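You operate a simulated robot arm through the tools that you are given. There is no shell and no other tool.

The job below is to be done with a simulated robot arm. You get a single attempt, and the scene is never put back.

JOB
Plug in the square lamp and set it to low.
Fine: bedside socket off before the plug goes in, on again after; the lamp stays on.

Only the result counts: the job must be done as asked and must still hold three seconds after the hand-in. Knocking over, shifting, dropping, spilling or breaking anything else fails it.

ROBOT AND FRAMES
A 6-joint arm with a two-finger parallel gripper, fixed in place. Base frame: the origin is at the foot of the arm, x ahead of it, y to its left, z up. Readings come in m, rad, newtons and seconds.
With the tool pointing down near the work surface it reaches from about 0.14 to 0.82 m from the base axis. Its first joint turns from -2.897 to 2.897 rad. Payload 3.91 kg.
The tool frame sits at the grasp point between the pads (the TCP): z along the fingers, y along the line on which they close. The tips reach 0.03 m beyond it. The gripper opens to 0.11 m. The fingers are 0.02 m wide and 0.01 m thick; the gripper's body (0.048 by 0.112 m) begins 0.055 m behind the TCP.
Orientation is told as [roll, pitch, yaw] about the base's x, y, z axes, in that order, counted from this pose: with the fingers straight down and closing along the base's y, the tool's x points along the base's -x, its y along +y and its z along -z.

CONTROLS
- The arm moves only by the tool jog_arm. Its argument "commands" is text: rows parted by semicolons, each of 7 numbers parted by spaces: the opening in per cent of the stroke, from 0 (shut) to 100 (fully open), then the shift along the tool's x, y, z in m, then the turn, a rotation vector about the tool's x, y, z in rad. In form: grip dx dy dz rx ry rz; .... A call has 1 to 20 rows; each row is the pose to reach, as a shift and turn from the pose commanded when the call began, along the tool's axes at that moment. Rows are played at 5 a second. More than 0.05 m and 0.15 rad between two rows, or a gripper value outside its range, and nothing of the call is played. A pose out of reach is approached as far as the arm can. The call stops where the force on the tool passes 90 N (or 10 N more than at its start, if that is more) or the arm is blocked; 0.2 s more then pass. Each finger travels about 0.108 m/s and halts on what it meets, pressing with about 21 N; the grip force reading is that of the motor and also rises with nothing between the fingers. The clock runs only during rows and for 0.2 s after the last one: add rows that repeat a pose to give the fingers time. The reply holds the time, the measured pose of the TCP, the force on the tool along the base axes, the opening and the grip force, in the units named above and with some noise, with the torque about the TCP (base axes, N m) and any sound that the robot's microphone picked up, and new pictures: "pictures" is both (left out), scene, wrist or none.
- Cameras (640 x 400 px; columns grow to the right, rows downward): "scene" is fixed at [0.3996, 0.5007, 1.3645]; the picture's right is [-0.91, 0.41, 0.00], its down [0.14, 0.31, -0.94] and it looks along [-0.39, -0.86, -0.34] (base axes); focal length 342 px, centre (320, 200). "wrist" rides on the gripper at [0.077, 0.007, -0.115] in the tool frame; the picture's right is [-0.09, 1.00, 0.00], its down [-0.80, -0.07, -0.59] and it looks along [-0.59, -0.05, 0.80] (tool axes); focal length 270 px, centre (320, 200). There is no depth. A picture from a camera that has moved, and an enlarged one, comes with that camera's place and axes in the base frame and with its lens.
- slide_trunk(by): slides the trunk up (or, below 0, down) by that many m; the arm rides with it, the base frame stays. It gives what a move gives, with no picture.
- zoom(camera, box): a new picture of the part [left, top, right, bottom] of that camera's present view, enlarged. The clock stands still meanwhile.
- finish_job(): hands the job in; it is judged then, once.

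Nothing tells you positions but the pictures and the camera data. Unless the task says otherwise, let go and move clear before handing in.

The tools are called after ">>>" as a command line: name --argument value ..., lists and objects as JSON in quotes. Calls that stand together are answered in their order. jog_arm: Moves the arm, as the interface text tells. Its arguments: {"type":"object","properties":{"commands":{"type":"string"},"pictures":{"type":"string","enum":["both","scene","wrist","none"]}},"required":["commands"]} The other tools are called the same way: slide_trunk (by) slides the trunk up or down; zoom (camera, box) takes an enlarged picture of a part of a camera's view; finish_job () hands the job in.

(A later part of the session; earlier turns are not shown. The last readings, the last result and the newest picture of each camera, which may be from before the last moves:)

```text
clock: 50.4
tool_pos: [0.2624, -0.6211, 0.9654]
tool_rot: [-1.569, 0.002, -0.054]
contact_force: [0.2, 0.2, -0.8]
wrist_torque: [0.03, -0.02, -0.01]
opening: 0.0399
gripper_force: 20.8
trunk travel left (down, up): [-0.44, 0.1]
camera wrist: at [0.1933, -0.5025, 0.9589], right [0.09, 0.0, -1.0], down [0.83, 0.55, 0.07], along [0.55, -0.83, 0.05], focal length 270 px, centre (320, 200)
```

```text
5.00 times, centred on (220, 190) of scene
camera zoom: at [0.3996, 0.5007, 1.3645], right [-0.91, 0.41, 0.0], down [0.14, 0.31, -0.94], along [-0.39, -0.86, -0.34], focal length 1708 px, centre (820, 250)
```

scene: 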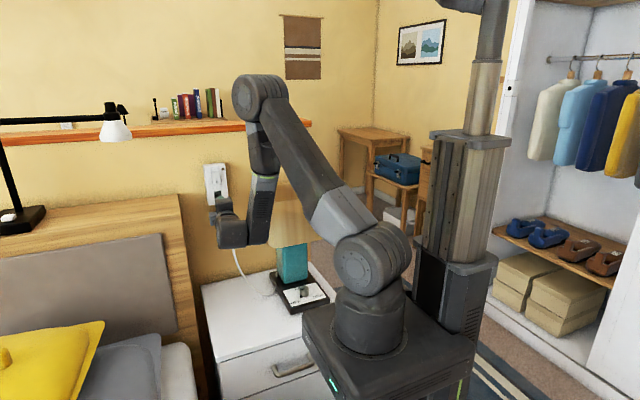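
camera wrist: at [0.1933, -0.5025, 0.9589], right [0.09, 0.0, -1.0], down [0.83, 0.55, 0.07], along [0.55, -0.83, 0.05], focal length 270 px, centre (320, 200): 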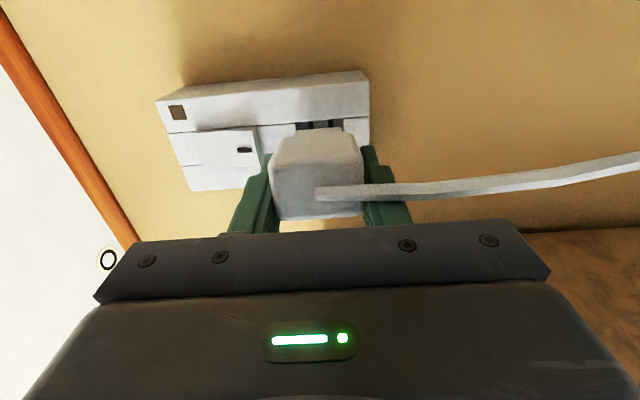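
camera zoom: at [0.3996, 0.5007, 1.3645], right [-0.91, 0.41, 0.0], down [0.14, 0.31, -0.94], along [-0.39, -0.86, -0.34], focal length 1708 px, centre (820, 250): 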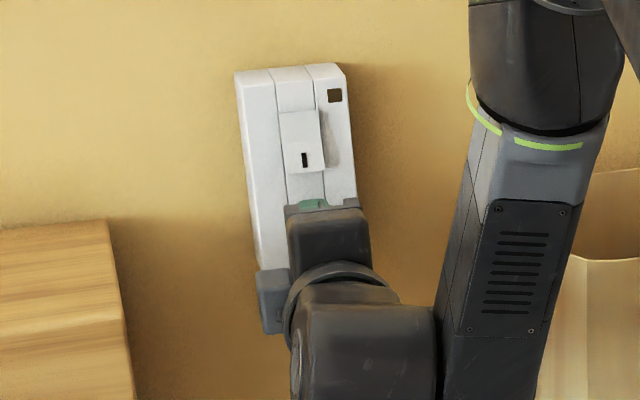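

Directly comparing edges: height is centred within ~0.5 mm, and the nose's -x face lines up with the recess lip, so it needs to go ~1.3 mm toward +x. I'll shift and ease forward.

>>> jog_arm --commands "0 -0.0013 0 0 0 0 0; 0 -0.0016 0 0.007 0 0 0; 0 -0.002 0 0.014 0 0 0; 0 -0.002 0 0.014 0 0 0" --pictures "wrist"

>>> zoom --camera "wrist" --box '[250, 90, 390, 190]'

```text
clock: 51.4
tool_pos: [0.2632, -0.6355, 0.9645]
tool_rot: [-1.57, 0.001, -0.054]
contact_force: [0.2, 0.4, -0.7]
wrist_torque: [0.02, -0.01, -0.04]
opening: 0.0396
gripper_force: 21.5
trunk travel left (down, up): [-0.44, 0.1]
camera wrist: at [0.1946, -0.5162, 0.9587], right [0.09, 0.0, -1.0], down [0.83, 0.55, 0.07], along [0.55, -0.83, 0.05], focal length 270 px, centre (320, 200)
```

wrist: 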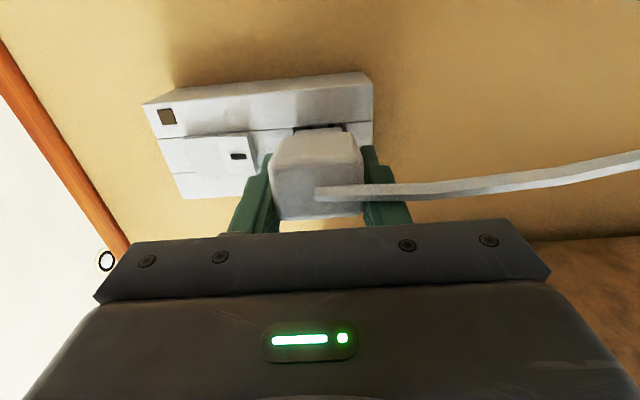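

```text
4.00 times, centred on (320, 140) of wrist
camera zoom: at [0.1946, -0.5162, 0.9587], right [0.09, 0.0, -1.0], down [0.83, 0.55, 0.07], along [0.55, -0.83, 0.05], focal length 1081 px, centre (320, 440)
```

zoom: 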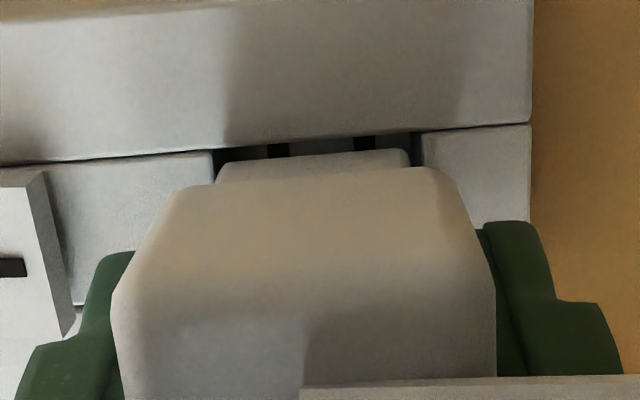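

The nose is now ~1 mm inside each visible edge of the recess. Continuing in small steps.

>>> jog_arm --commands "0 -0.0001 0 0.0025 0 0 0; 0 -0.0003 0 0.005 0 0 0; 0 -0.0004 0 0.0075 0 0 0; 0 -0.0004 0 0.0075 0 0 0" --pictures "wrist"

>>> zoom --camera "wrist" --box '[250, 90, 390, 190]'

```text
clock: 52.4
tool_pos: [0.2653, -0.6446, 0.9639]
tool_rot: [-1.57, 0.0, -0.054]
contact_force: [1.1, 0.4, -0.7]
wrist_torque: [-0.02, 0.0, -0.03]
opening: 0.0399
gripper_force: 21.4
trunk travel left (down, up): [-0.44, 0.1]
camera wrist: at [0.1958, -0.5244, 0.9586], right [0.09, 0.0, -1.0], down [0.83, 0.55, 0.07], along [0.55, -0.83, 0.05], focal length 270 px, centre (320, 200)
```

wrist: 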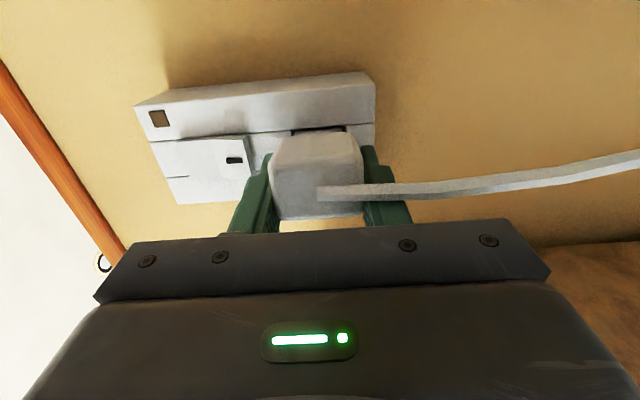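

```text
4.00 times, centred on (320, 140) of wrist
camera zoom: at [0.1958, -0.5244, 0.9586], right [0.09, 0.0, -1.0], down [0.83, 0.55, 0.07], along [0.55, -0.83, 0.05], focal length 1081 px, centre (320, 440)
```

zoom: 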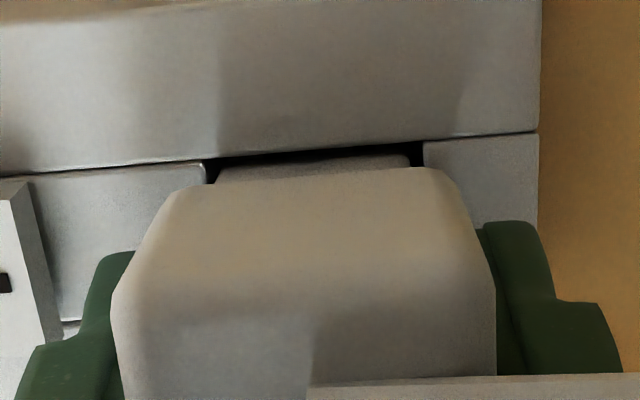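

The nose is entering with almost no force. Continuing.

>>> jog_arm --commands "0 -0.0001 0.0003 0.0025 0 0 0; 0 -0.0003 0.0005 0.005 0 0 0; 0 -0.0004 0.0005 0.0075 0 0 0; 0 -0.0004 0.0005 0.0075 0 0 0" --pictures "wrist"

>>> zoom --camera "wrist" --box '[220, 90, 400, 220]'

```text
clock: 53.4
tool_pos: [0.2631, -0.6499, 0.9644]
tool_rot: [-1.568, 0.003, -0.053]
contact_force: [-0.6, 0.6, -0.8]
wrist_torque: [0.06, -0.01, 0.01]
opening: 0.0397
gripper_force: 20.3
trunk travel left (down, up): [-0.44, 0.1]
camera wrist: at [0.1954, -0.5314, 0.958], right [0.09, 0.0, -1.0], down [0.83, 0.55, 0.07], along [0.55, -0.83, 0.05], focal length 270 px, centre (320, 200)
```

wrist: 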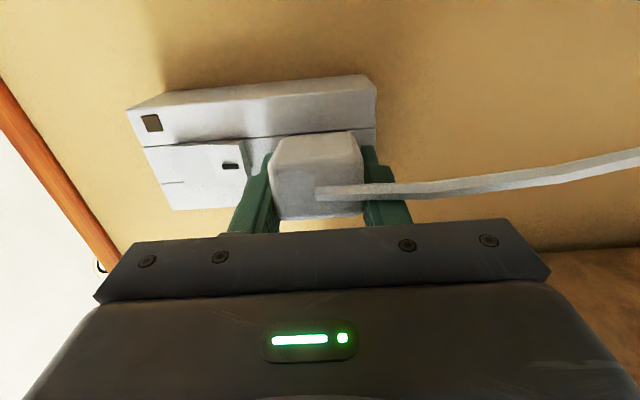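

```text
3.08 times, centred on (310, 155) of wrist
camera zoom: at [0.1954, -0.5314, 0.958], right [0.09, 0.0, -1.0], down [0.83, 0.55, 0.07], along [0.55, -0.83, 0.05], focal length 832 px, centre (351, 338)
```

zoom: 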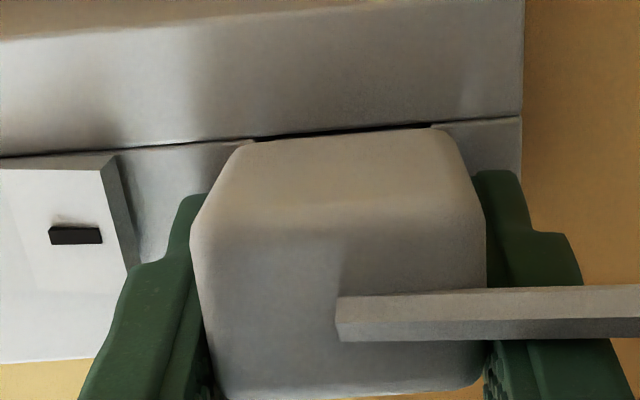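

The nose is ~11 mm into the recess, but the fingertips are about to reach the face plate. I'll open slightly (keeping the lower finger beneath as a safety), see whether the plug stays, then regrip further back.

>>> jog_arm --commands "37.5 0 0 0 0 0 0; 39 0 0 0 0 0 0; 41 0 0 0 0 0 0; 44 0 0 0 0 0 0; 47 0 0 0 0 0 0; 50 0 0 0 0 0 0; 54 0 0 0 0 0 0" --pictures "both"

>>> zoom --camera "wrist" --box '[220, 90, 400, 240]'

```text
clock: 55.0
tool_pos: [0.2648, -0.6511, 0.9641]
tool_rot: [-1.568, 0.002, -0.054]
contact_force: [-0.5, -0.6, 0.0]
wrist_torque: [0.03, 0.0, 0.05]
opening: 0.0592
gripper_force: 0.3
trunk travel left (down, up): [-0.44, 0.1]
camera wrist: at [0.1954, -0.5313, 0.958], right [0.09, 0.0, -1.0], down [0.83, 0.55, 0.07], along [0.55, -0.83, 0.05], focal length 270 px, centre (320, 200)
```

scene: 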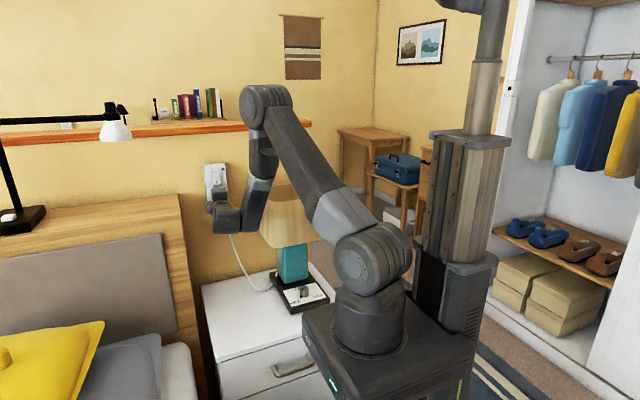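
wrist: 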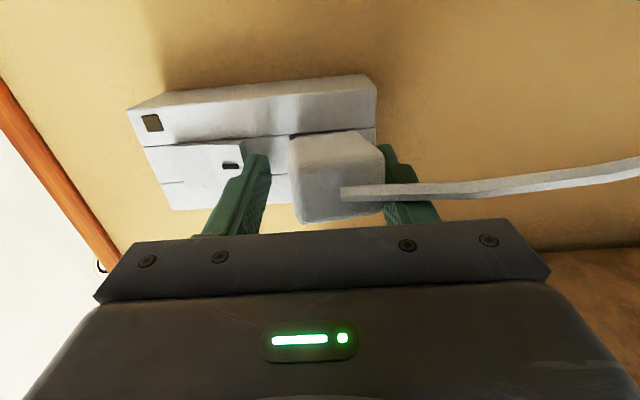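

```text
2.67 times, centred on (310, 165) of wrist
camera zoom: at [0.1954, -0.5313, 0.958], right [0.09, 0.0, -1.0], down [0.83, 0.55, 0.07], along [0.55, -0.83, 0.05], focal length 721 px, centre (347, 293)
```

zoom: 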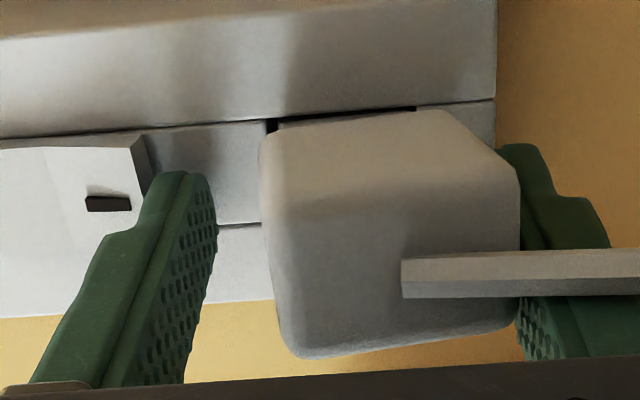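

The plug droops onto the lower finger but stays in the recess. I'll lower the gripper 3 mm to see whether it is held by the recess on its own.

>>> jog_arm --commands "54 0 0.0015 0 0 0 0; 54 0 0.003 0 0 0 0; 54 0 0.003 0 0 0 0" --pictures "wrist"

>>> zoom --camera "wrist" --box '[220, 90, 400, 240]'

```text
clock: 55.8
tool_pos: [0.2643, -0.6523, 0.9609]
tool_rot: [-1.568, 0.002, -0.053]
contact_force: [0.3, 0.1, 0.0]
wrist_torque: [0.02, 0.01, -0.02]
opening: 0.0596
gripper_force: 0.0
trunk travel left (down, up): [-0.44, 0.1]
camera wrist: at [0.1952, -0.5313, 0.9549], right [0.09, 0.0, -1.0], down [0.83, 0.55, 0.07], along [0.55, -0.83, 0.05], focal length 270 px, centre (320, 200)
```

wrist: 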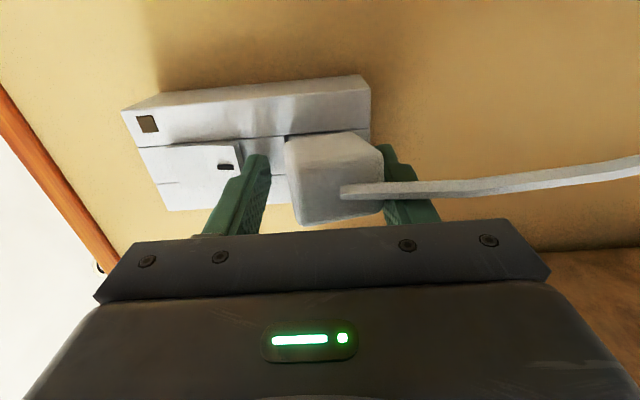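

```text
2.67 times, centred on (310, 165) of wrist
camera zoom: at [0.1952, -0.5313, 0.9549], right [0.09, 0.0, -1.0], down [0.83, 0.55, 0.07], along [0.55, -0.83, 0.05], focal length 721 px, centre (347, 293)
```

zoom: 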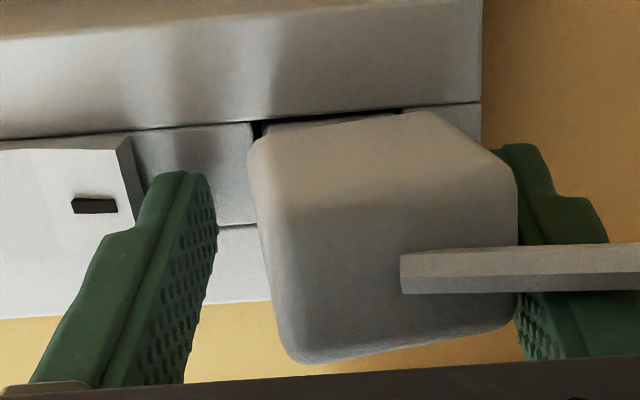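

The plug's rear still rests on the lower finger. By my estimate it is close to wedging in the recess under its own weight, so I'll lower another 2.5 mm, with the finger still beneath to catch it.

>>> jog_arm --commands "54 0 0.0012 0 0 0 0; 54 0 0.0025 0 0 0 0; 54 0 0.0025 0 0 0 0" --pictures "wrist"

>>> zoom --camera "wrist" --box '[220, 90, 420, 240]'

>>> zoom --camera "scene" --box '[180, 150, 260, 230]'

```text
clock: 56.6
tool_pos: [0.2664, -0.6515, 0.9585]
tool_rot: [-1.57, 0.001, -0.053]
contact_force: [-0.1, -1.0, 0.2]
wrist_torque: [-0.01, -0.03, -0.02]
opening: 0.0598
gripper_force: 0.5
trunk travel left (down, up): [-0.44, 0.1]
camera wrist: at [0.1955, -0.5317, 0.9523], right [0.09, 0.0, -1.0], down [0.83, 0.55, 0.07], along [0.55, -0.83, 0.05], focal length 270 px, centre (320, 200)
```

wrist: 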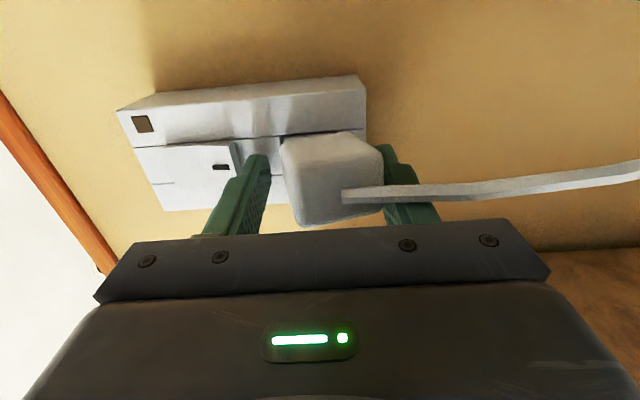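

```text
2.67 times, centred on (320, 165) of wrist
camera zoom: at [0.1955, -0.5317, 0.9523], right [0.09, 0.0, -1.0], down [0.83, 0.55, 0.07], along [0.55, -0.83, 0.05], focal length 721 px, centre (320, 293)
```

zoom: 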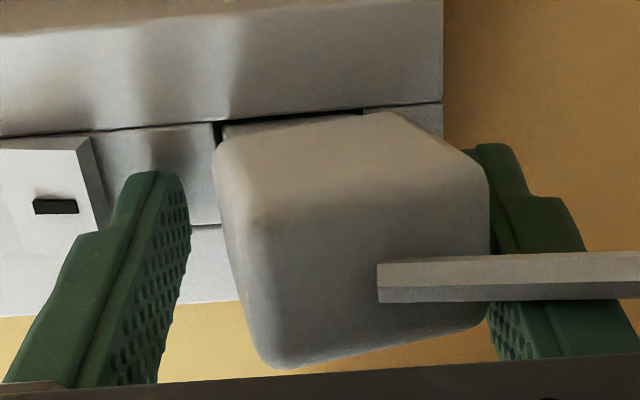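

```text
5.00 times, centred on (220, 190) of scene
camera zoom: at [0.3996, 0.5007, 1.3645], right [-0.91, 0.41, 0.0], down [0.14, 0.31, -0.94], along [-0.39, -0.86, -0.34], focal length 1708 px, centre (820, 250)
```

zoom: 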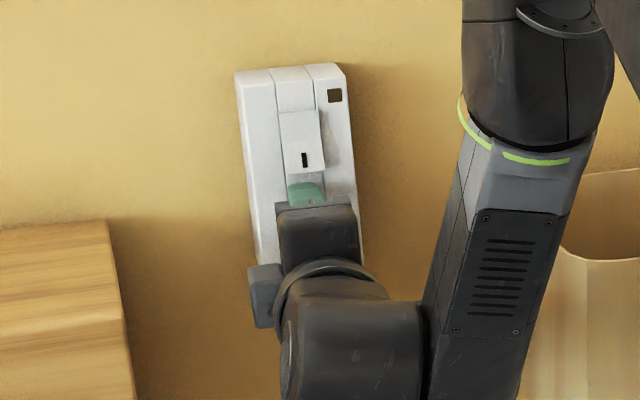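

It still follows the finger rather than wedging, so I'll bring it back level by closing to just over the plug's width, then test whether the fingers can slide back while the plug stays put.

>>> jog_arm --commands "54 0 -0.002 0 0 0 0; 50 0 -0.004 0 0 0 0; 46 0 -0.0055 0 0 0 0; 42 0 -0.0055 0 0 0 0; 40 0 -0.0055 0 0 0 0; 38.5 0 -0.0055 0 0 0 0; 38.5 0 -0.0055 0 0 0 0" --pictures "wrist"

>>> zoom --camera "wrist" --box '[220, 90, 420, 240]'

```text
clock: 58.2
tool_pos: [0.2648, -0.6511, 0.9631]
tool_rot: [-1.569, 0.002, -0.054]
contact_force: [0.1, 0.5, 0.2]
wrist_torque: [0.0, 0.02, 0.0]
opening: 0.0424
gripper_force: 1.0
trunk travel left (down, up): [-0.44, 0.1]
camera wrist: at [0.1953, -0.5319, 0.9579], right [0.09, 0.0, -1.0], down [0.83, 0.55, 0.07], along [0.55, -0.83, 0.05], focal length 270 px, centre (320, 200)
```

wrist: 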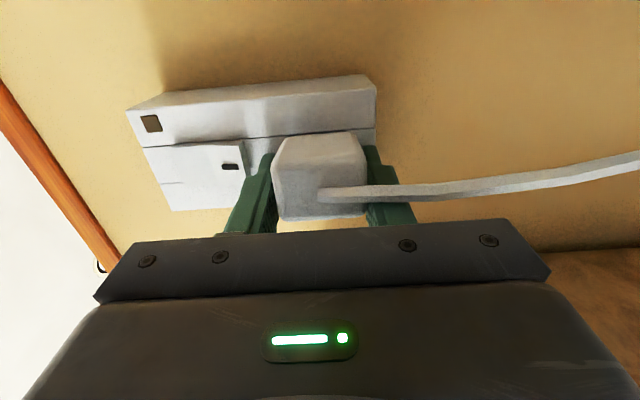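

```text
2.67 times, centred on (320, 165) of wrist
camera zoom: at [0.1953, -0.5319, 0.9579], right [0.09, 0.0, -1.0], down [0.83, 0.55, 0.07], along [0.55, -0.83, 0.05], focal length 721 px, centre (320, 293)
```

zoom: 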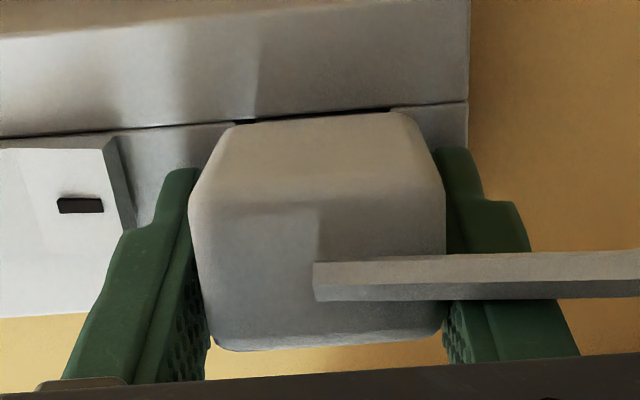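

>>> jog_arm --commands "38.5 0.0001 0 -0.002 0 0 0; 38.5 0.0002 0 -0.004 0 0 0; 38.5 0.0002 0 -0.004 0 0 0" --pictures "wrist"

>>> zoom --camera "wrist" --box '[220, 90, 420, 240]'

```text
clock: 59.0
tool_pos: [0.2651, -0.6468, 0.9636]
tool_rot: [-1.569, 0.003, -0.054]
contact_force: [-0.3, 1.0, -0.5]
wrist_torque: [0.01, -0.02, -0.02]
opening: 0.0424
gripper_force: 0.3
trunk travel left (down, up): [-0.44, 0.1]
camera wrist: at [0.1956, -0.5276, 0.958], right [0.09, 0.0, -1.0], down [0.83, 0.55, 0.07], along [0.55, -0.83, 0.05], focal length 270 px, centre (320, 200)
```

wrist: 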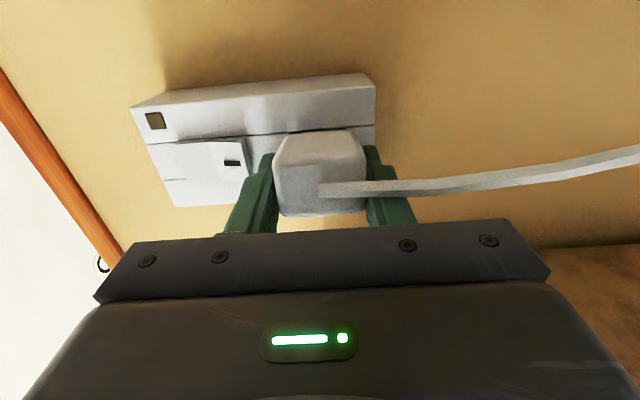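

```text
2.67 times, centred on (320, 165) of wrist
camera zoom: at [0.1956, -0.5276, 0.958], right [0.09, 0.0, -1.0], down [0.83, 0.55, 0.07], along [0.55, -0.83, 0.05], focal length 721 px, centre (320, 293)
```

zoom: 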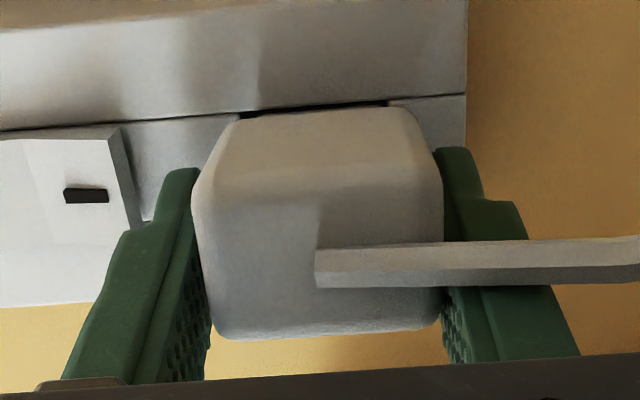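

It works: the fingers slid back ~4 mm while the plug stayed in the recess. I'll continue sliding back gradually.

>>> jog_arm --commands "38.5 0.0001 0 -0.002 0 0 0; 38.5 0.0002 0 -0.004 0 0 0; 38.5 0.0003 0 -0.006 0 0 0; 38.5 0.0003 0 -0.006 0 0 0" --pictures "wrist"

>>> zoom --camera "wrist" --box '[220, 90, 420, 240]'

```text
clock: 60.0
tool_pos: [0.2644, -0.6415, 0.9641]
tool_rot: [-1.569, 0.001, -0.055]
contact_force: [-0.8, 0.3, -0.5]
wrist_torque: [0.02, -0.01, 0.0]
opening: 0.0427
gripper_force: 0.1
trunk travel left (down, up): [-0.44, 0.1]
camera wrist: at [0.1952, -0.5217, 0.9585], right [0.09, 0.0, -1.0], down [0.83, 0.55, 0.07], along [0.55, -0.83, 0.05], focal length 270 px, centre (320, 200)
```

wrist: 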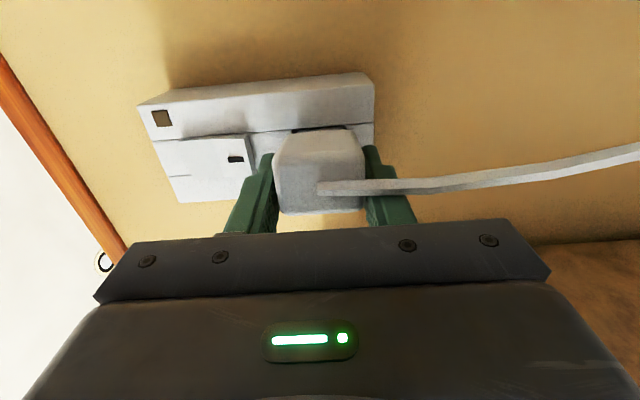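

```text
2.67 times, centred on (320, 165) of wrist
camera zoom: at [0.1952, -0.5217, 0.9585], right [0.09, 0.0, -1.0], down [0.83, 0.55, 0.07], along [0.55, -0.83, 0.05], focal length 721 px, centre (320, 293)
```

zoom: 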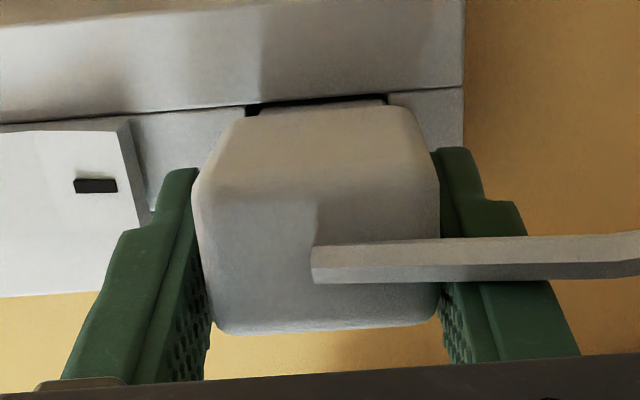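

The fingers gained about 5 mm relative to the plug before it began dragging. I'll regrip, push in as far as the fingertips allow, and repeat this ratchet.

>>> jog_arm --commands "0 0 0 0 0 0 0; 0 0 0 0 0 0 0; 0 -0.0001 0 0.0025 0 0 0; 0 -0.0003 0 0.005 0 0 0; 0 -0.0004 0 0.0075 0 0 0; 0 -0.0004 0 0.009 0 0 0; 0 -0.0004 0 0.009 0 0 0" --pictures "wrist"

>>> zoom --camera "wrist" --box '[220, 90, 420, 240]'

```text
clock: 61.6
tool_pos: [0.2649, -0.6511, 0.9624]
tool_rot: [-1.57, 0.001, -0.055]
contact_force: [0.2, -0.6, -0.2]
wrist_torque: [0.02, 0.01, 0.02]
opening: 0.0398
gripper_force: 21.0
trunk travel left (down, up): [-0.44, 0.1]
camera wrist: at [0.1955, -0.5306, 0.958], right [0.09, 0.0, -1.0], down [0.83, 0.55, 0.07], along [0.55, -0.83, 0.05], focal length 270 px, centre (320, 200)
```

wrist: 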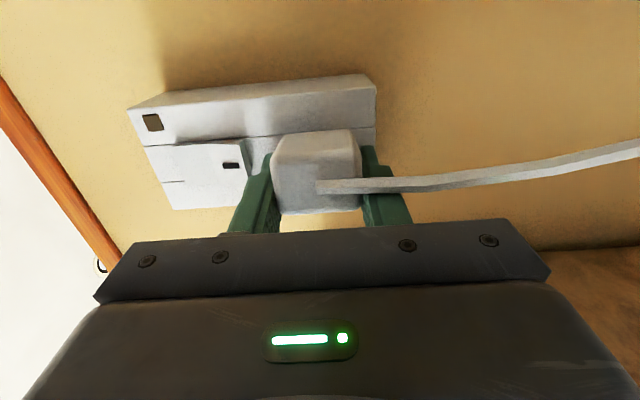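

```text
2.67 times, centred on (320, 165) of wrist
camera zoom: at [0.1955, -0.5306, 0.958], right [0.09, 0.0, -1.0], down [0.83, 0.55, 0.07], along [0.55, -0.83, 0.05], focal length 721 px, centre (320, 293)
```

zoom: 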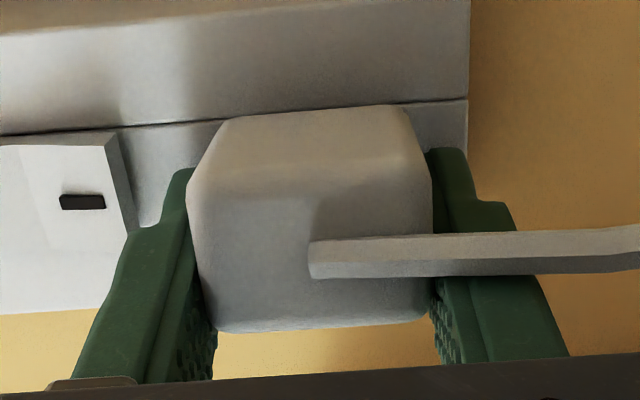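

Nose is now ~16 mm in with no resistance. Next ratchet: loosen and slide back with a quicker move.

>>> jog_arm --commands "38 0 0 0 0 0 0; 38.5 0 0 0 0 0 0; 38.5 0.0005 0 -0.01 0 0 0; 38.5 0.0005 0 -0.01 0 0 0" --pictures "wrist"

>>> zoom --camera "wrist" --box '[220, 90, 420, 240]'

```text
clock: 62.6
tool_pos: [0.264, -0.6388, 0.9637]
tool_rot: [-1.57, 0.001, -0.054]
contact_force: [0.2, -0.3, -0.2]
wrist_torque: [-0.02, 0.02, 0.0]
opening: 0.0427
gripper_force: 0.4
trunk travel left (down, up): [-0.44, 0.1]
camera wrist: at [0.1952, -0.5203, 0.9581], right [0.09, 0.0, -1.0], down [0.83, 0.55, 0.07], along [0.55, -0.83, 0.05], focal length 270 px, centre (320, 200)
```

wrist: 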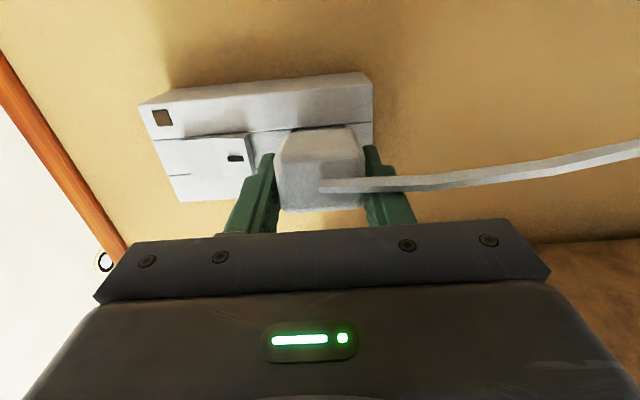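

```text
2.67 times, centred on (320, 165) of wrist
camera zoom: at [0.1952, -0.5203, 0.9581], right [0.09, 0.0, -1.0], down [0.83, 0.55, 0.07], along [0.55, -0.83, 0.05], focal length 721 px, centre (320, 293)
```

zoom: 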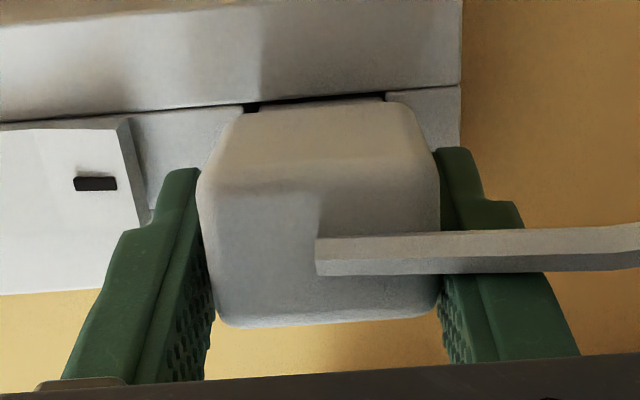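

Another ~2 mm gained. I'll regrip and push in again, then use a short slide-back stroke, which slipped best before.

>>> jog_arm --commands "0 0 0 0 0 0 0; 0 0 0 0 0 0 0; 0 -0.0002 0 0.003 0 0 0; 0 -0.0003 0 0.006 0 0 0; 0 -0.0005 0 0.0085 0 0 0; 0 -0.0005 0 0.0105 0 0 0; 0 -0.0005 0 0.0105 0 0 0" --pictures "none"

>>> jog_arm --commands "38 0 0 0 0 0 0; 40 0 0 0 0 0 0; 40 0 0 -0.004 0 0 0; 40 0 0 -0.004 0 0 0" --pictures "wrist"

>>> zoom --camera "wrist" --box '[220, 90, 420, 240]'

```text
clock: 64.2
tool_pos: [0.2652, -0.6511, 0.9638]
tool_rot: [-1.57, 0.002, -0.054]
contact_force: [0.1, 0.1, 0.6]
wrist_torque: [0.05, 0.01, 0.04]
opening: 0.0396
gripper_force: 20.6
trunk travel left (down, up): [-0.44, 0.1]
```

```text
clock: 65.2
tool_pos: [0.265, -0.6475, 0.9651]
tool_rot: [-1.569, 0.0, -0.054]
contact_force: [0.4, 0.1, 0.2]
wrist_torque: [-0.01, 0.0, -0.01]
opening: 0.0439
gripper_force: 0.0
trunk travel left (down, up): [-0.44, 0.1]
camera wrist: at [0.1962, -0.527, 0.9585], right [0.09, 0.0, -1.0], down [0.83, 0.55, 0.07], along [0.55, -0.83, 0.05], focal length 270 px, centre (320, 200)
```

wrist: 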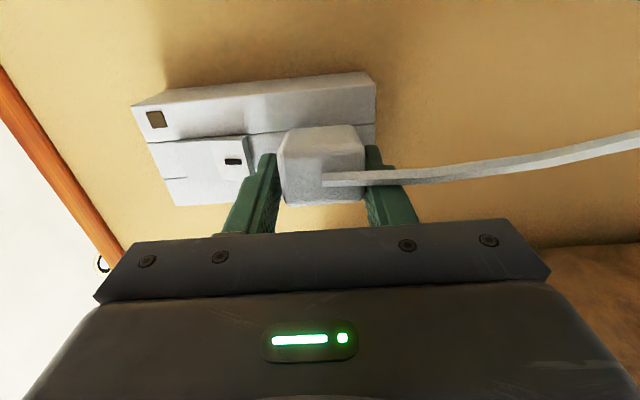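

```text
2.67 times, centred on (320, 165) of wrist
camera zoom: at [0.1962, -0.527, 0.9585], right [0.09, 0.0, -1.0], down [0.83, 0.55, 0.07], along [0.55, -0.83, 0.05], focal length 721 px, centre (320, 293)
```

zoom: 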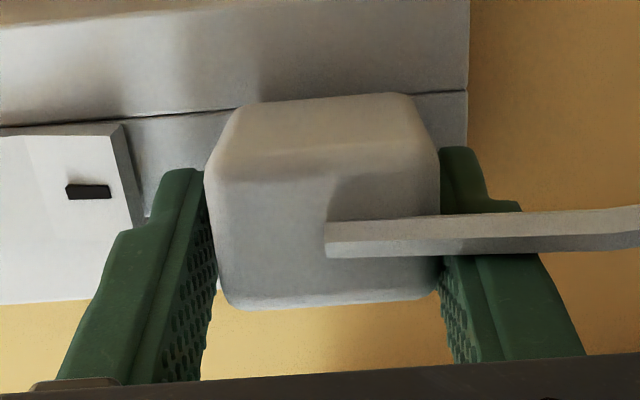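

The plug is now ~25 mm deep and my fingers are back by its rear, with the tips no longer ahead of the body. I'll grip and push the final few millimetres, watching the force.

>>> jog_arm --commands "0 0 0 0 0 0 0; 0 0 0 0 0 0 0; 0 -0.0001 0 0.001 0 0 0; 0 -0.0002 0 0.002 0 0 0; 0 -0.0002 0 0.003 0 0 0; 0 -0.0002 0 0.003 0 0 0" --pictures "wrist"

>>> zoom --camera "wrist" --box '[220, 90, 420, 240]'

```text
clock: 66.6
tool_pos: [0.2645, -0.649, 0.9642]
tool_rot: [-1.569, 0.001, -0.052]
contact_force: [3.7, 2.1, 1.2]
wrist_torque: [0.03, 0.01, 0.08]
opening: 0.0397
gripper_force: 20.5
trunk travel left (down, up): [-0.44, 0.1]
camera wrist: at [0.1959, -0.53, 0.958], right [0.09, 0.0, -1.0], down [0.83, 0.55, 0.07], along [0.55, -0.83, 0.05], focal length 270 px, centre (320, 200)
```

wrist: 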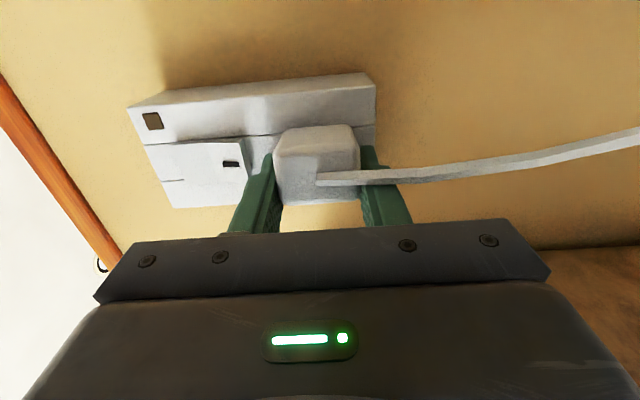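

```text
2.67 times, centred on (320, 165) of wrist
camera zoom: at [0.1959, -0.53, 0.958], right [0.09, 0.0, -1.0], down [0.83, 0.55, 0.07], along [0.55, -0.83, 0.05], focal length 721 px, centre (320, 293)
```

zoom: 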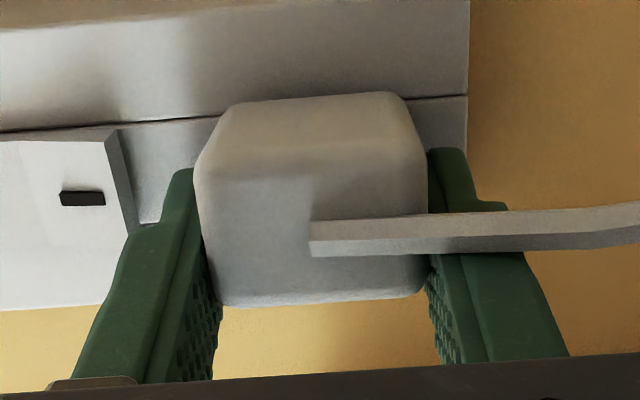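

A small sideways force (3.7 N) suggests ~1 mm of x bias; I'll relieve that and keep pushing gently.

>>> jog_arm --commands "0 -0.0008 0 0 0 0 0; 0 -0.0009 0 0.001 0 0 0; 0 -0.001 0 0.002 0 0 0; 0 -0.001 0 0.003 0 0 0; 0 -0.001 0 0.003 0 0 0" --pictures "wrist"

>>> zoom --camera "wrist" --box '[220, 90, 420, 240]'

```text
clock: 67.8
tool_pos: [0.265, -0.6518, 0.9641]
tool_rot: [-1.569, 0.002, -0.054]
contact_force: [-1.3, 16.6, -3.3]
wrist_torque: [0.05, -0.05, -0.42]
opening: 0.0397
gripper_force: 20.9
trunk travel left (down, up): [-0.44, 0.1]
camera wrist: at [0.1966, -0.5321, 0.9579], right [0.09, 0.0, -1.0], down [0.83, 0.55, 0.07], along [0.55, -0.83, 0.05], focal length 270 px, centre (320, 200)
```

wrist: 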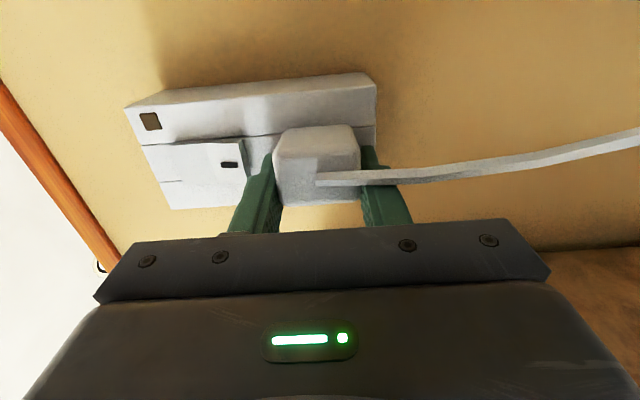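

```text
2.67 times, centred on (320, 165) of wrist
camera zoom: at [0.1966, -0.5321, 0.9579], right [0.09, 0.0, -1.0], down [0.83, 0.55, 0.07], along [0.55, -0.83, 0.05], focal length 721 px, centre (320, 293)
```

zoom: 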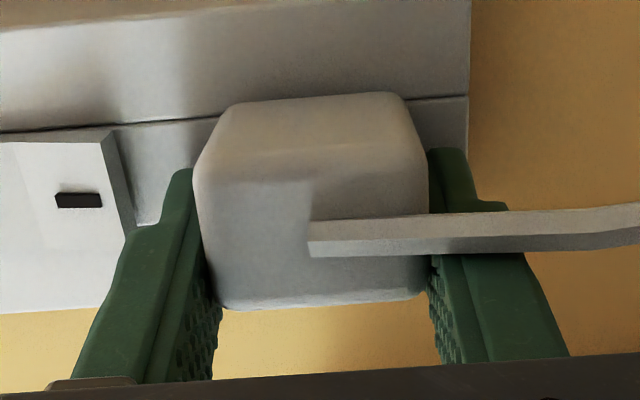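

There's firm resistance now (17 N) — either it's seated or the pins/fingertips are touching. I'll relax slightly, open, and check visually.

>>> jog_arm --commands "0 0 0 -0.001 0 0 0; 38 0 0 -0.001 0 0 0; 42 0 0 -0.001 0 0 0; 48 0 0 -0.001 0 0 0; 48 0 0 -0.006 0 0 0; 48 0 0 -0.012 0 0 0; 48 0 0 -0.012 0 0 0" --pictures "both"

>>> zoom --camera "wrist" --box '[220, 80, 420, 230]'

>>> zoom --camera "scene" --box '[180, 150, 260, 230]'

```text
clock: 69.4
tool_pos: [0.2664, -0.6396, 0.9647]
tool_rot: [-1.569, 0.003, -0.055]
contact_force: [0.6, 1.1, 0.2]
wrist_torque: [-0.01, 0.05, -0.01]
opening: 0.0526
gripper_force: 0.0
trunk travel left (down, up): [-0.44, 0.1]
camera wrist: at [0.1971, -0.5208, 0.9583], right [0.09, 0.0, -1.0], down [0.83, 0.55, 0.07], along [0.55, -0.83, 0.05], focal length 270 px, centre (320, 200)
```

scene: 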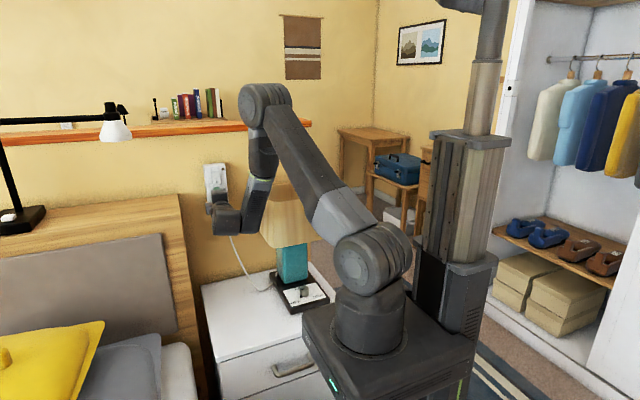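
wrist: 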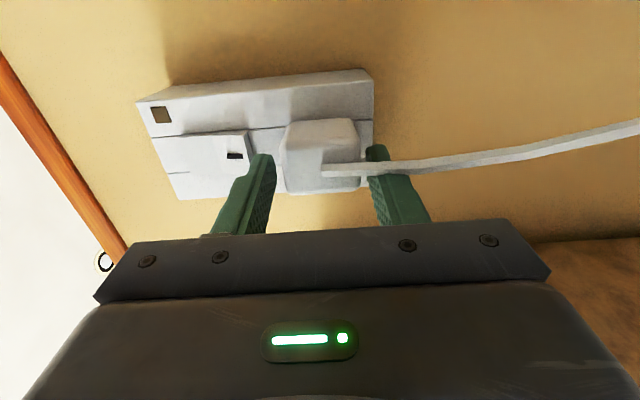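

```text
2.67 times, centred on (320, 155) of wrist
camera zoom: at [0.1971, -0.5208, 0.9583], right [0.09, 0.0, -1.0], down [0.83, 0.55, 0.07], along [0.55, -0.83, 0.05], focal length 721 px, centre (320, 320)
```

zoom: 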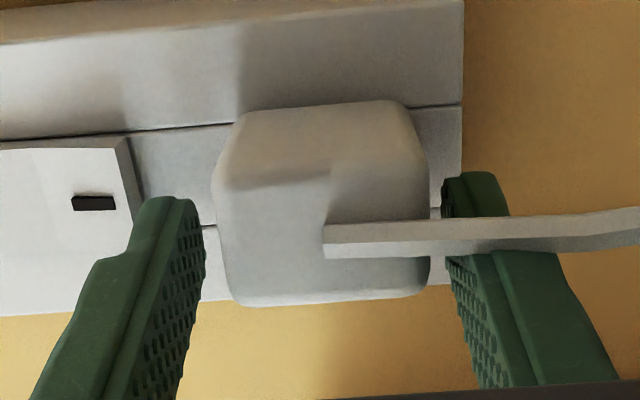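

```text
5.00 times, centred on (220, 190) of scene
camera zoom: at [0.3996, 0.5007, 1.3645], right [-0.91, 0.41, 0.0], down [0.14, 0.31, -0.94], along [-0.39, -0.86, -0.34], focal length 1708 px, centre (820, 250)
```

zoom: 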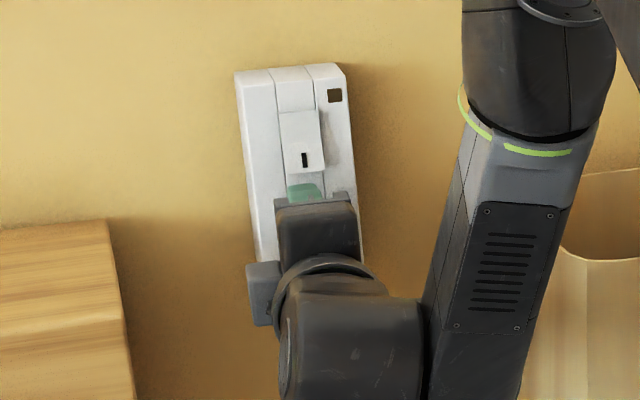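

The plug now stays in by itself. I'll back clear and look at how far it's seated.

>>> jog_arm --commands "48 0.0005 0 -0.01 0 0 0; 48 0.001 0 -0.025 0 0 0; 48 0.002 0 -0.045 0 0 0; 48 0.003 0 -0.065 0 0 0; 48 0.004 0 -0.085 0 0 0" --pictures "both"

>>> zoom --camera "wrist" --box '[260, 40, 400, 150]'

>>> zoom --camera "scene" --box '[190, 150, 250, 220]'

```text
clock: 70.6
tool_pos: [0.2669, -0.5562, 0.963]
tool_rot: [-1.569, 0.001, -0.054]
contact_force: [0.3, -0.7, -0.5]
wrist_torque: [0.02, 0.04, 0.02]
opening: 0.0528
gripper_force: 0.0
trunk travel left (down, up): [-0.44, 0.1]
camera wrist: at [0.1977, -0.4352, 0.9577], right [0.09, 0.0, -1.0], down [0.83, 0.55, 0.07], along [0.55, -0.83, 0.05], focal length 270 px, centre (320, 200)
```

scene: 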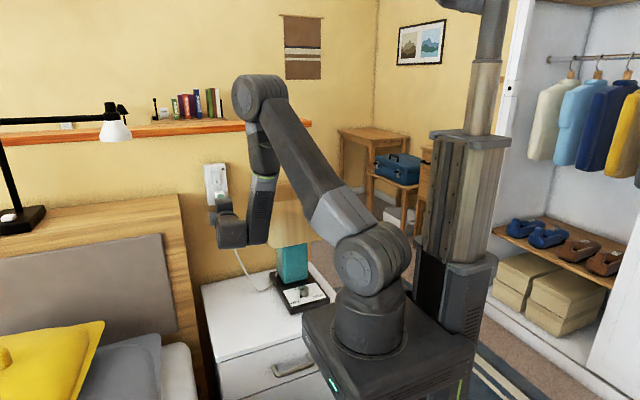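
wrist: 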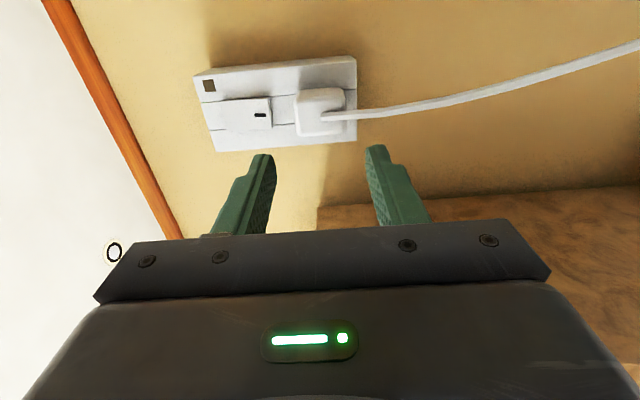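

```text
3.64 times, centred on (330, 95) of wrist
camera zoom: at [0.1977, -0.4352, 0.9577], right [0.09, 0.0, -1.0], down [0.83, 0.55, 0.07], along [0.55, -0.83, 0.05], focal length 983 px, centre (284, 582)
```

zoom: 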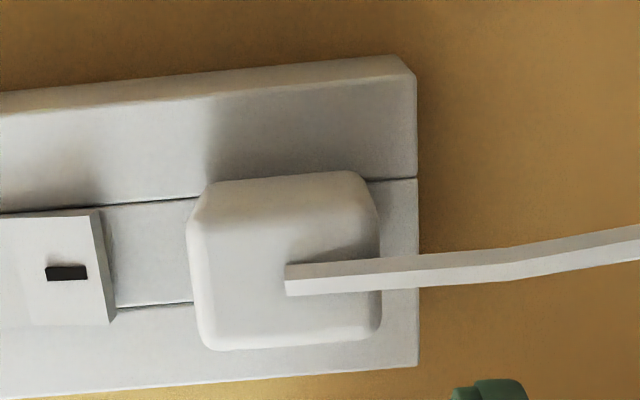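

```text
5.71 times, centred on (220, 185) of scene
camera zoom: at [0.3996, 0.5007, 1.3645], right [-0.91, 0.41, 0.0], down [0.14, 0.31, -0.94], along [-0.39, -0.86, -0.34], focal length 1952 px, centre (891, 286)
```

zoom: 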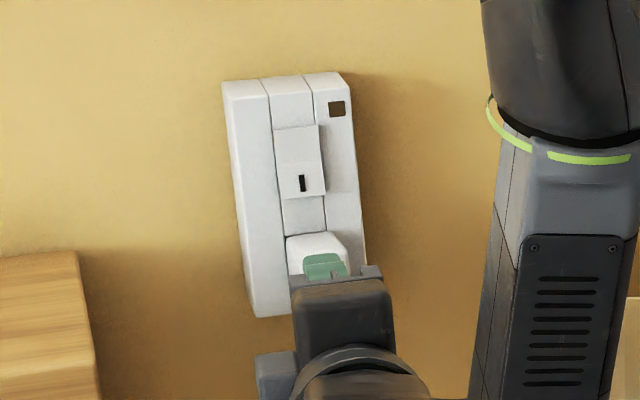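

The plug stands level in the socket. I'll move the arm aside to get an unobstructed scene view and check for any remaining gap.

>>> jog_arm --commands "48 0 0 -0.03 0 0 0; 48 0.02 -0.01 -0.06 0 0 0; 48 0.05 -0.02 -0.085 0 0 0; 48 0.08 -0.03 -0.11 0 0 0; 48 0.11 -0.04 -0.13 0 0 0; 48 0.128 -0.05 -0.143 0 0 0" --pictures "both"

>>> zoom --camera "scene" --box '[195, 155, 240, 215]'

>>> zoom --camera "scene" --box '[205, 182, 235, 207]'

```text
clock: 72.0
tool_pos: [0.1568, -0.4032, 1.0147]
tool_rot: [-1.569, 0.001, -0.06]
contact_force: [-0.4, 0.1, 0.0]
wrist_torque: [0.01, -0.01, 0.04]
opening: 0.0527
gripper_force: 0.0
out of reach, approached as far as the arm can: row 6
trunk travel left (down, up): [-0.44, 0.1]
camera wrist: at [0.088, -0.2829, 1.0082], right [0.09, 0.0, -1.0], down [0.83, 0.55, 0.07], along [0.54, -0.84, 0.05], focal length 270 px, centre (320, 200)
```

scene: 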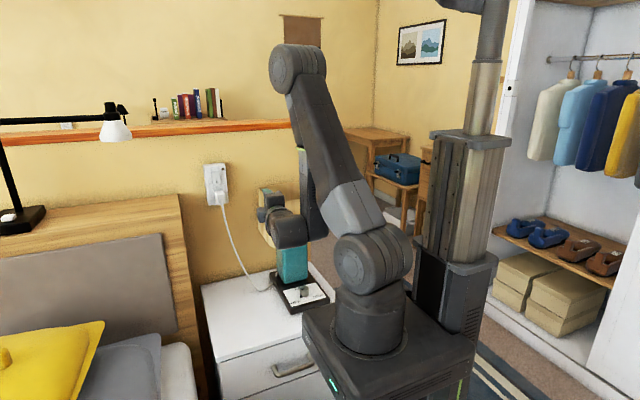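
wrist: 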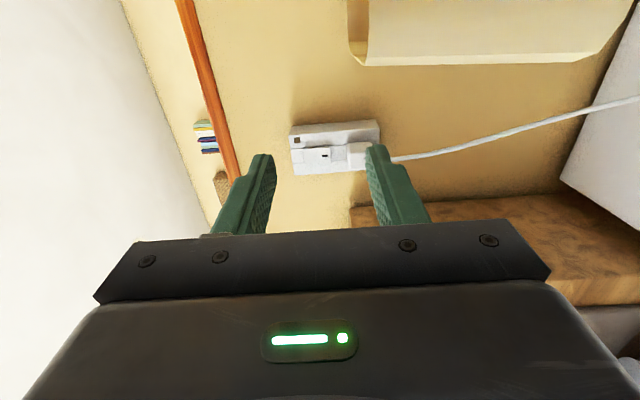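

```text
6.67 times, centred on (218, 185) of scene
camera zoom: at [0.3996, 0.5007, 1.3645], right [-0.91, 0.41, 0.0], down [0.14, 0.31, -0.94], along [-0.39, -0.86, -0.34], focal length 2277 px, centre (1003, 300)
```

zoom: 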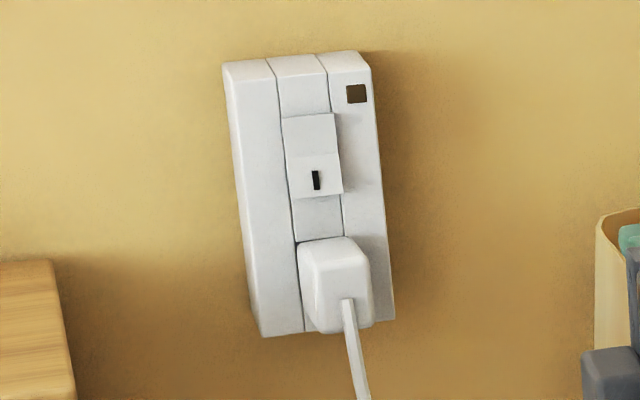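

```text
16.00 times, centred on (220, 194) of scene
camera zoom: at [0.3996, 0.5007, 1.3645], right [-0.91, 0.41, 0.0], down [0.14, 0.31, -0.94], along [-0.39, -0.86, -0.34], focal length 5465 px, centre (1920, 288)
```

zoom: 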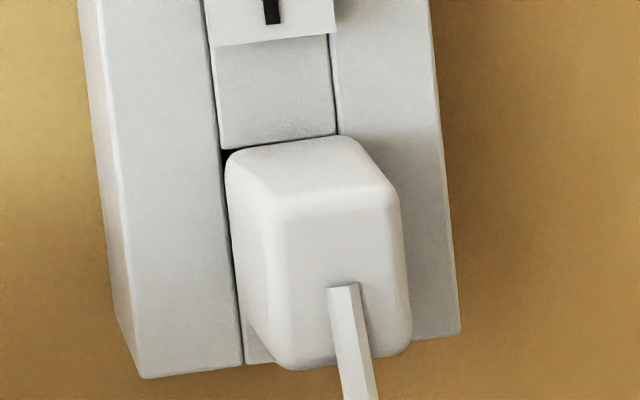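

The plug looks close to flush. To be sure it's fully home before switching on, I'll reorient and press on its rear face with two fingertips straddling the cord.

>>> jog_arm --commands "12 -0.027 0.004 0.012 0 0 0; 12 -0.054 0.008 0.024 0 0 0; 12 -0.081 0.012 0.036 0 0 0; 12 -0.1078 0.015 0.05 0 0 0" --pictures "none"

>>> jog_arm --commands "12 0 0 0 0 0 0.143; 12 0 0 0 0 0 0.286; 12 0 0 0 0 0 0.428; 12 0 0 0 0 0 0.571; 12 0 0 0 0 0 0.714; 12 0 0 0 0 0 0.857; 12 0 0 0 0 0 1.0; 12 0 0 0 0 0 1.143; 12 0 0 0 0 0 1.285; 12 0 0 0 0 0 1.428; 12 0 0 0 0 0 1.571" --pictures "none"

>>> jog_arm --commands "12 0 0 0 -0.03 0.1 0; 12 0 0 0 -0.06 0.2 0; 12 0 0 0 -0.06 0.2 0" --pictures "wrist"

>>> zoom --camera "wrist" --box '[260, 0, 400, 160]'

```text
clock: 73.0
tool_pos: [0.2655, -0.4606, 0.9958]
tool_rot: [-1.57, 0.003, -0.053]
contact_force: [-0.2, 0.4, -0.7]
wrist_torque: [0.01, -0.02, 0.0]
opening: 0.0133
gripper_force: 0.1
trunk travel left (down, up): [-0.44, 0.1]
```

```text
clock: 75.4
tool_pos: [0.2686, -0.4641, 1.0072]
tool_rot: [-0.897, -1.565, -0.729]
contact_force: [-0.3, -1.0, -0.8]
wrist_torque: [0.01, -0.04, 0.01]
opening: 0.0131
gripper_force: 0.0
out of reach, approached as far as the arm can: row 11
trunk travel left (down, up): [-0.44, 0.1]
```

```text
clock: 76.2
tool_pos: [0.2681, -0.4646, 1.0077]
tool_rot: [0.024, -1.367, -1.586]
contact_force: [0.8, 0.2, -0.6]
wrist_torque: [0.01, 0.02, 0.02]
opening: 0.0132
gripper_force: 0.1
trunk travel left (down, up): [-0.44, 0.1]
camera wrist: at [0.2751, -0.3353, 0.9564], right [1.0, -0.01, 0.09], down [-0.08, 0.42, 0.9], along [-0.05, -0.91, 0.42], focal length 270 px, centre (320, 200)
```

wrist: 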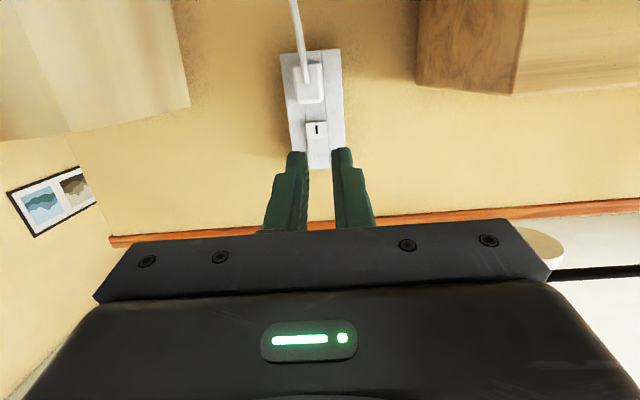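

```text
2.50 times, centred on (330, 80) of wrist
camera zoom: at [0.2751, -0.3353, 0.9564], right [1.0, -0.01, 0.09], down [-0.08, 0.42, 0.9], along [-0.05, -0.91, 0.42], focal length 676 px, centre (295, 500)
```

zoom: 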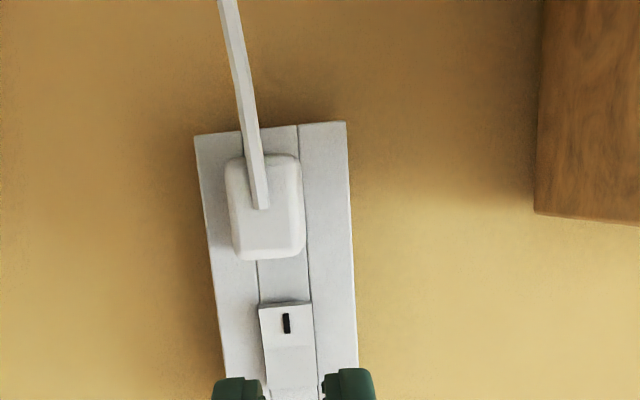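

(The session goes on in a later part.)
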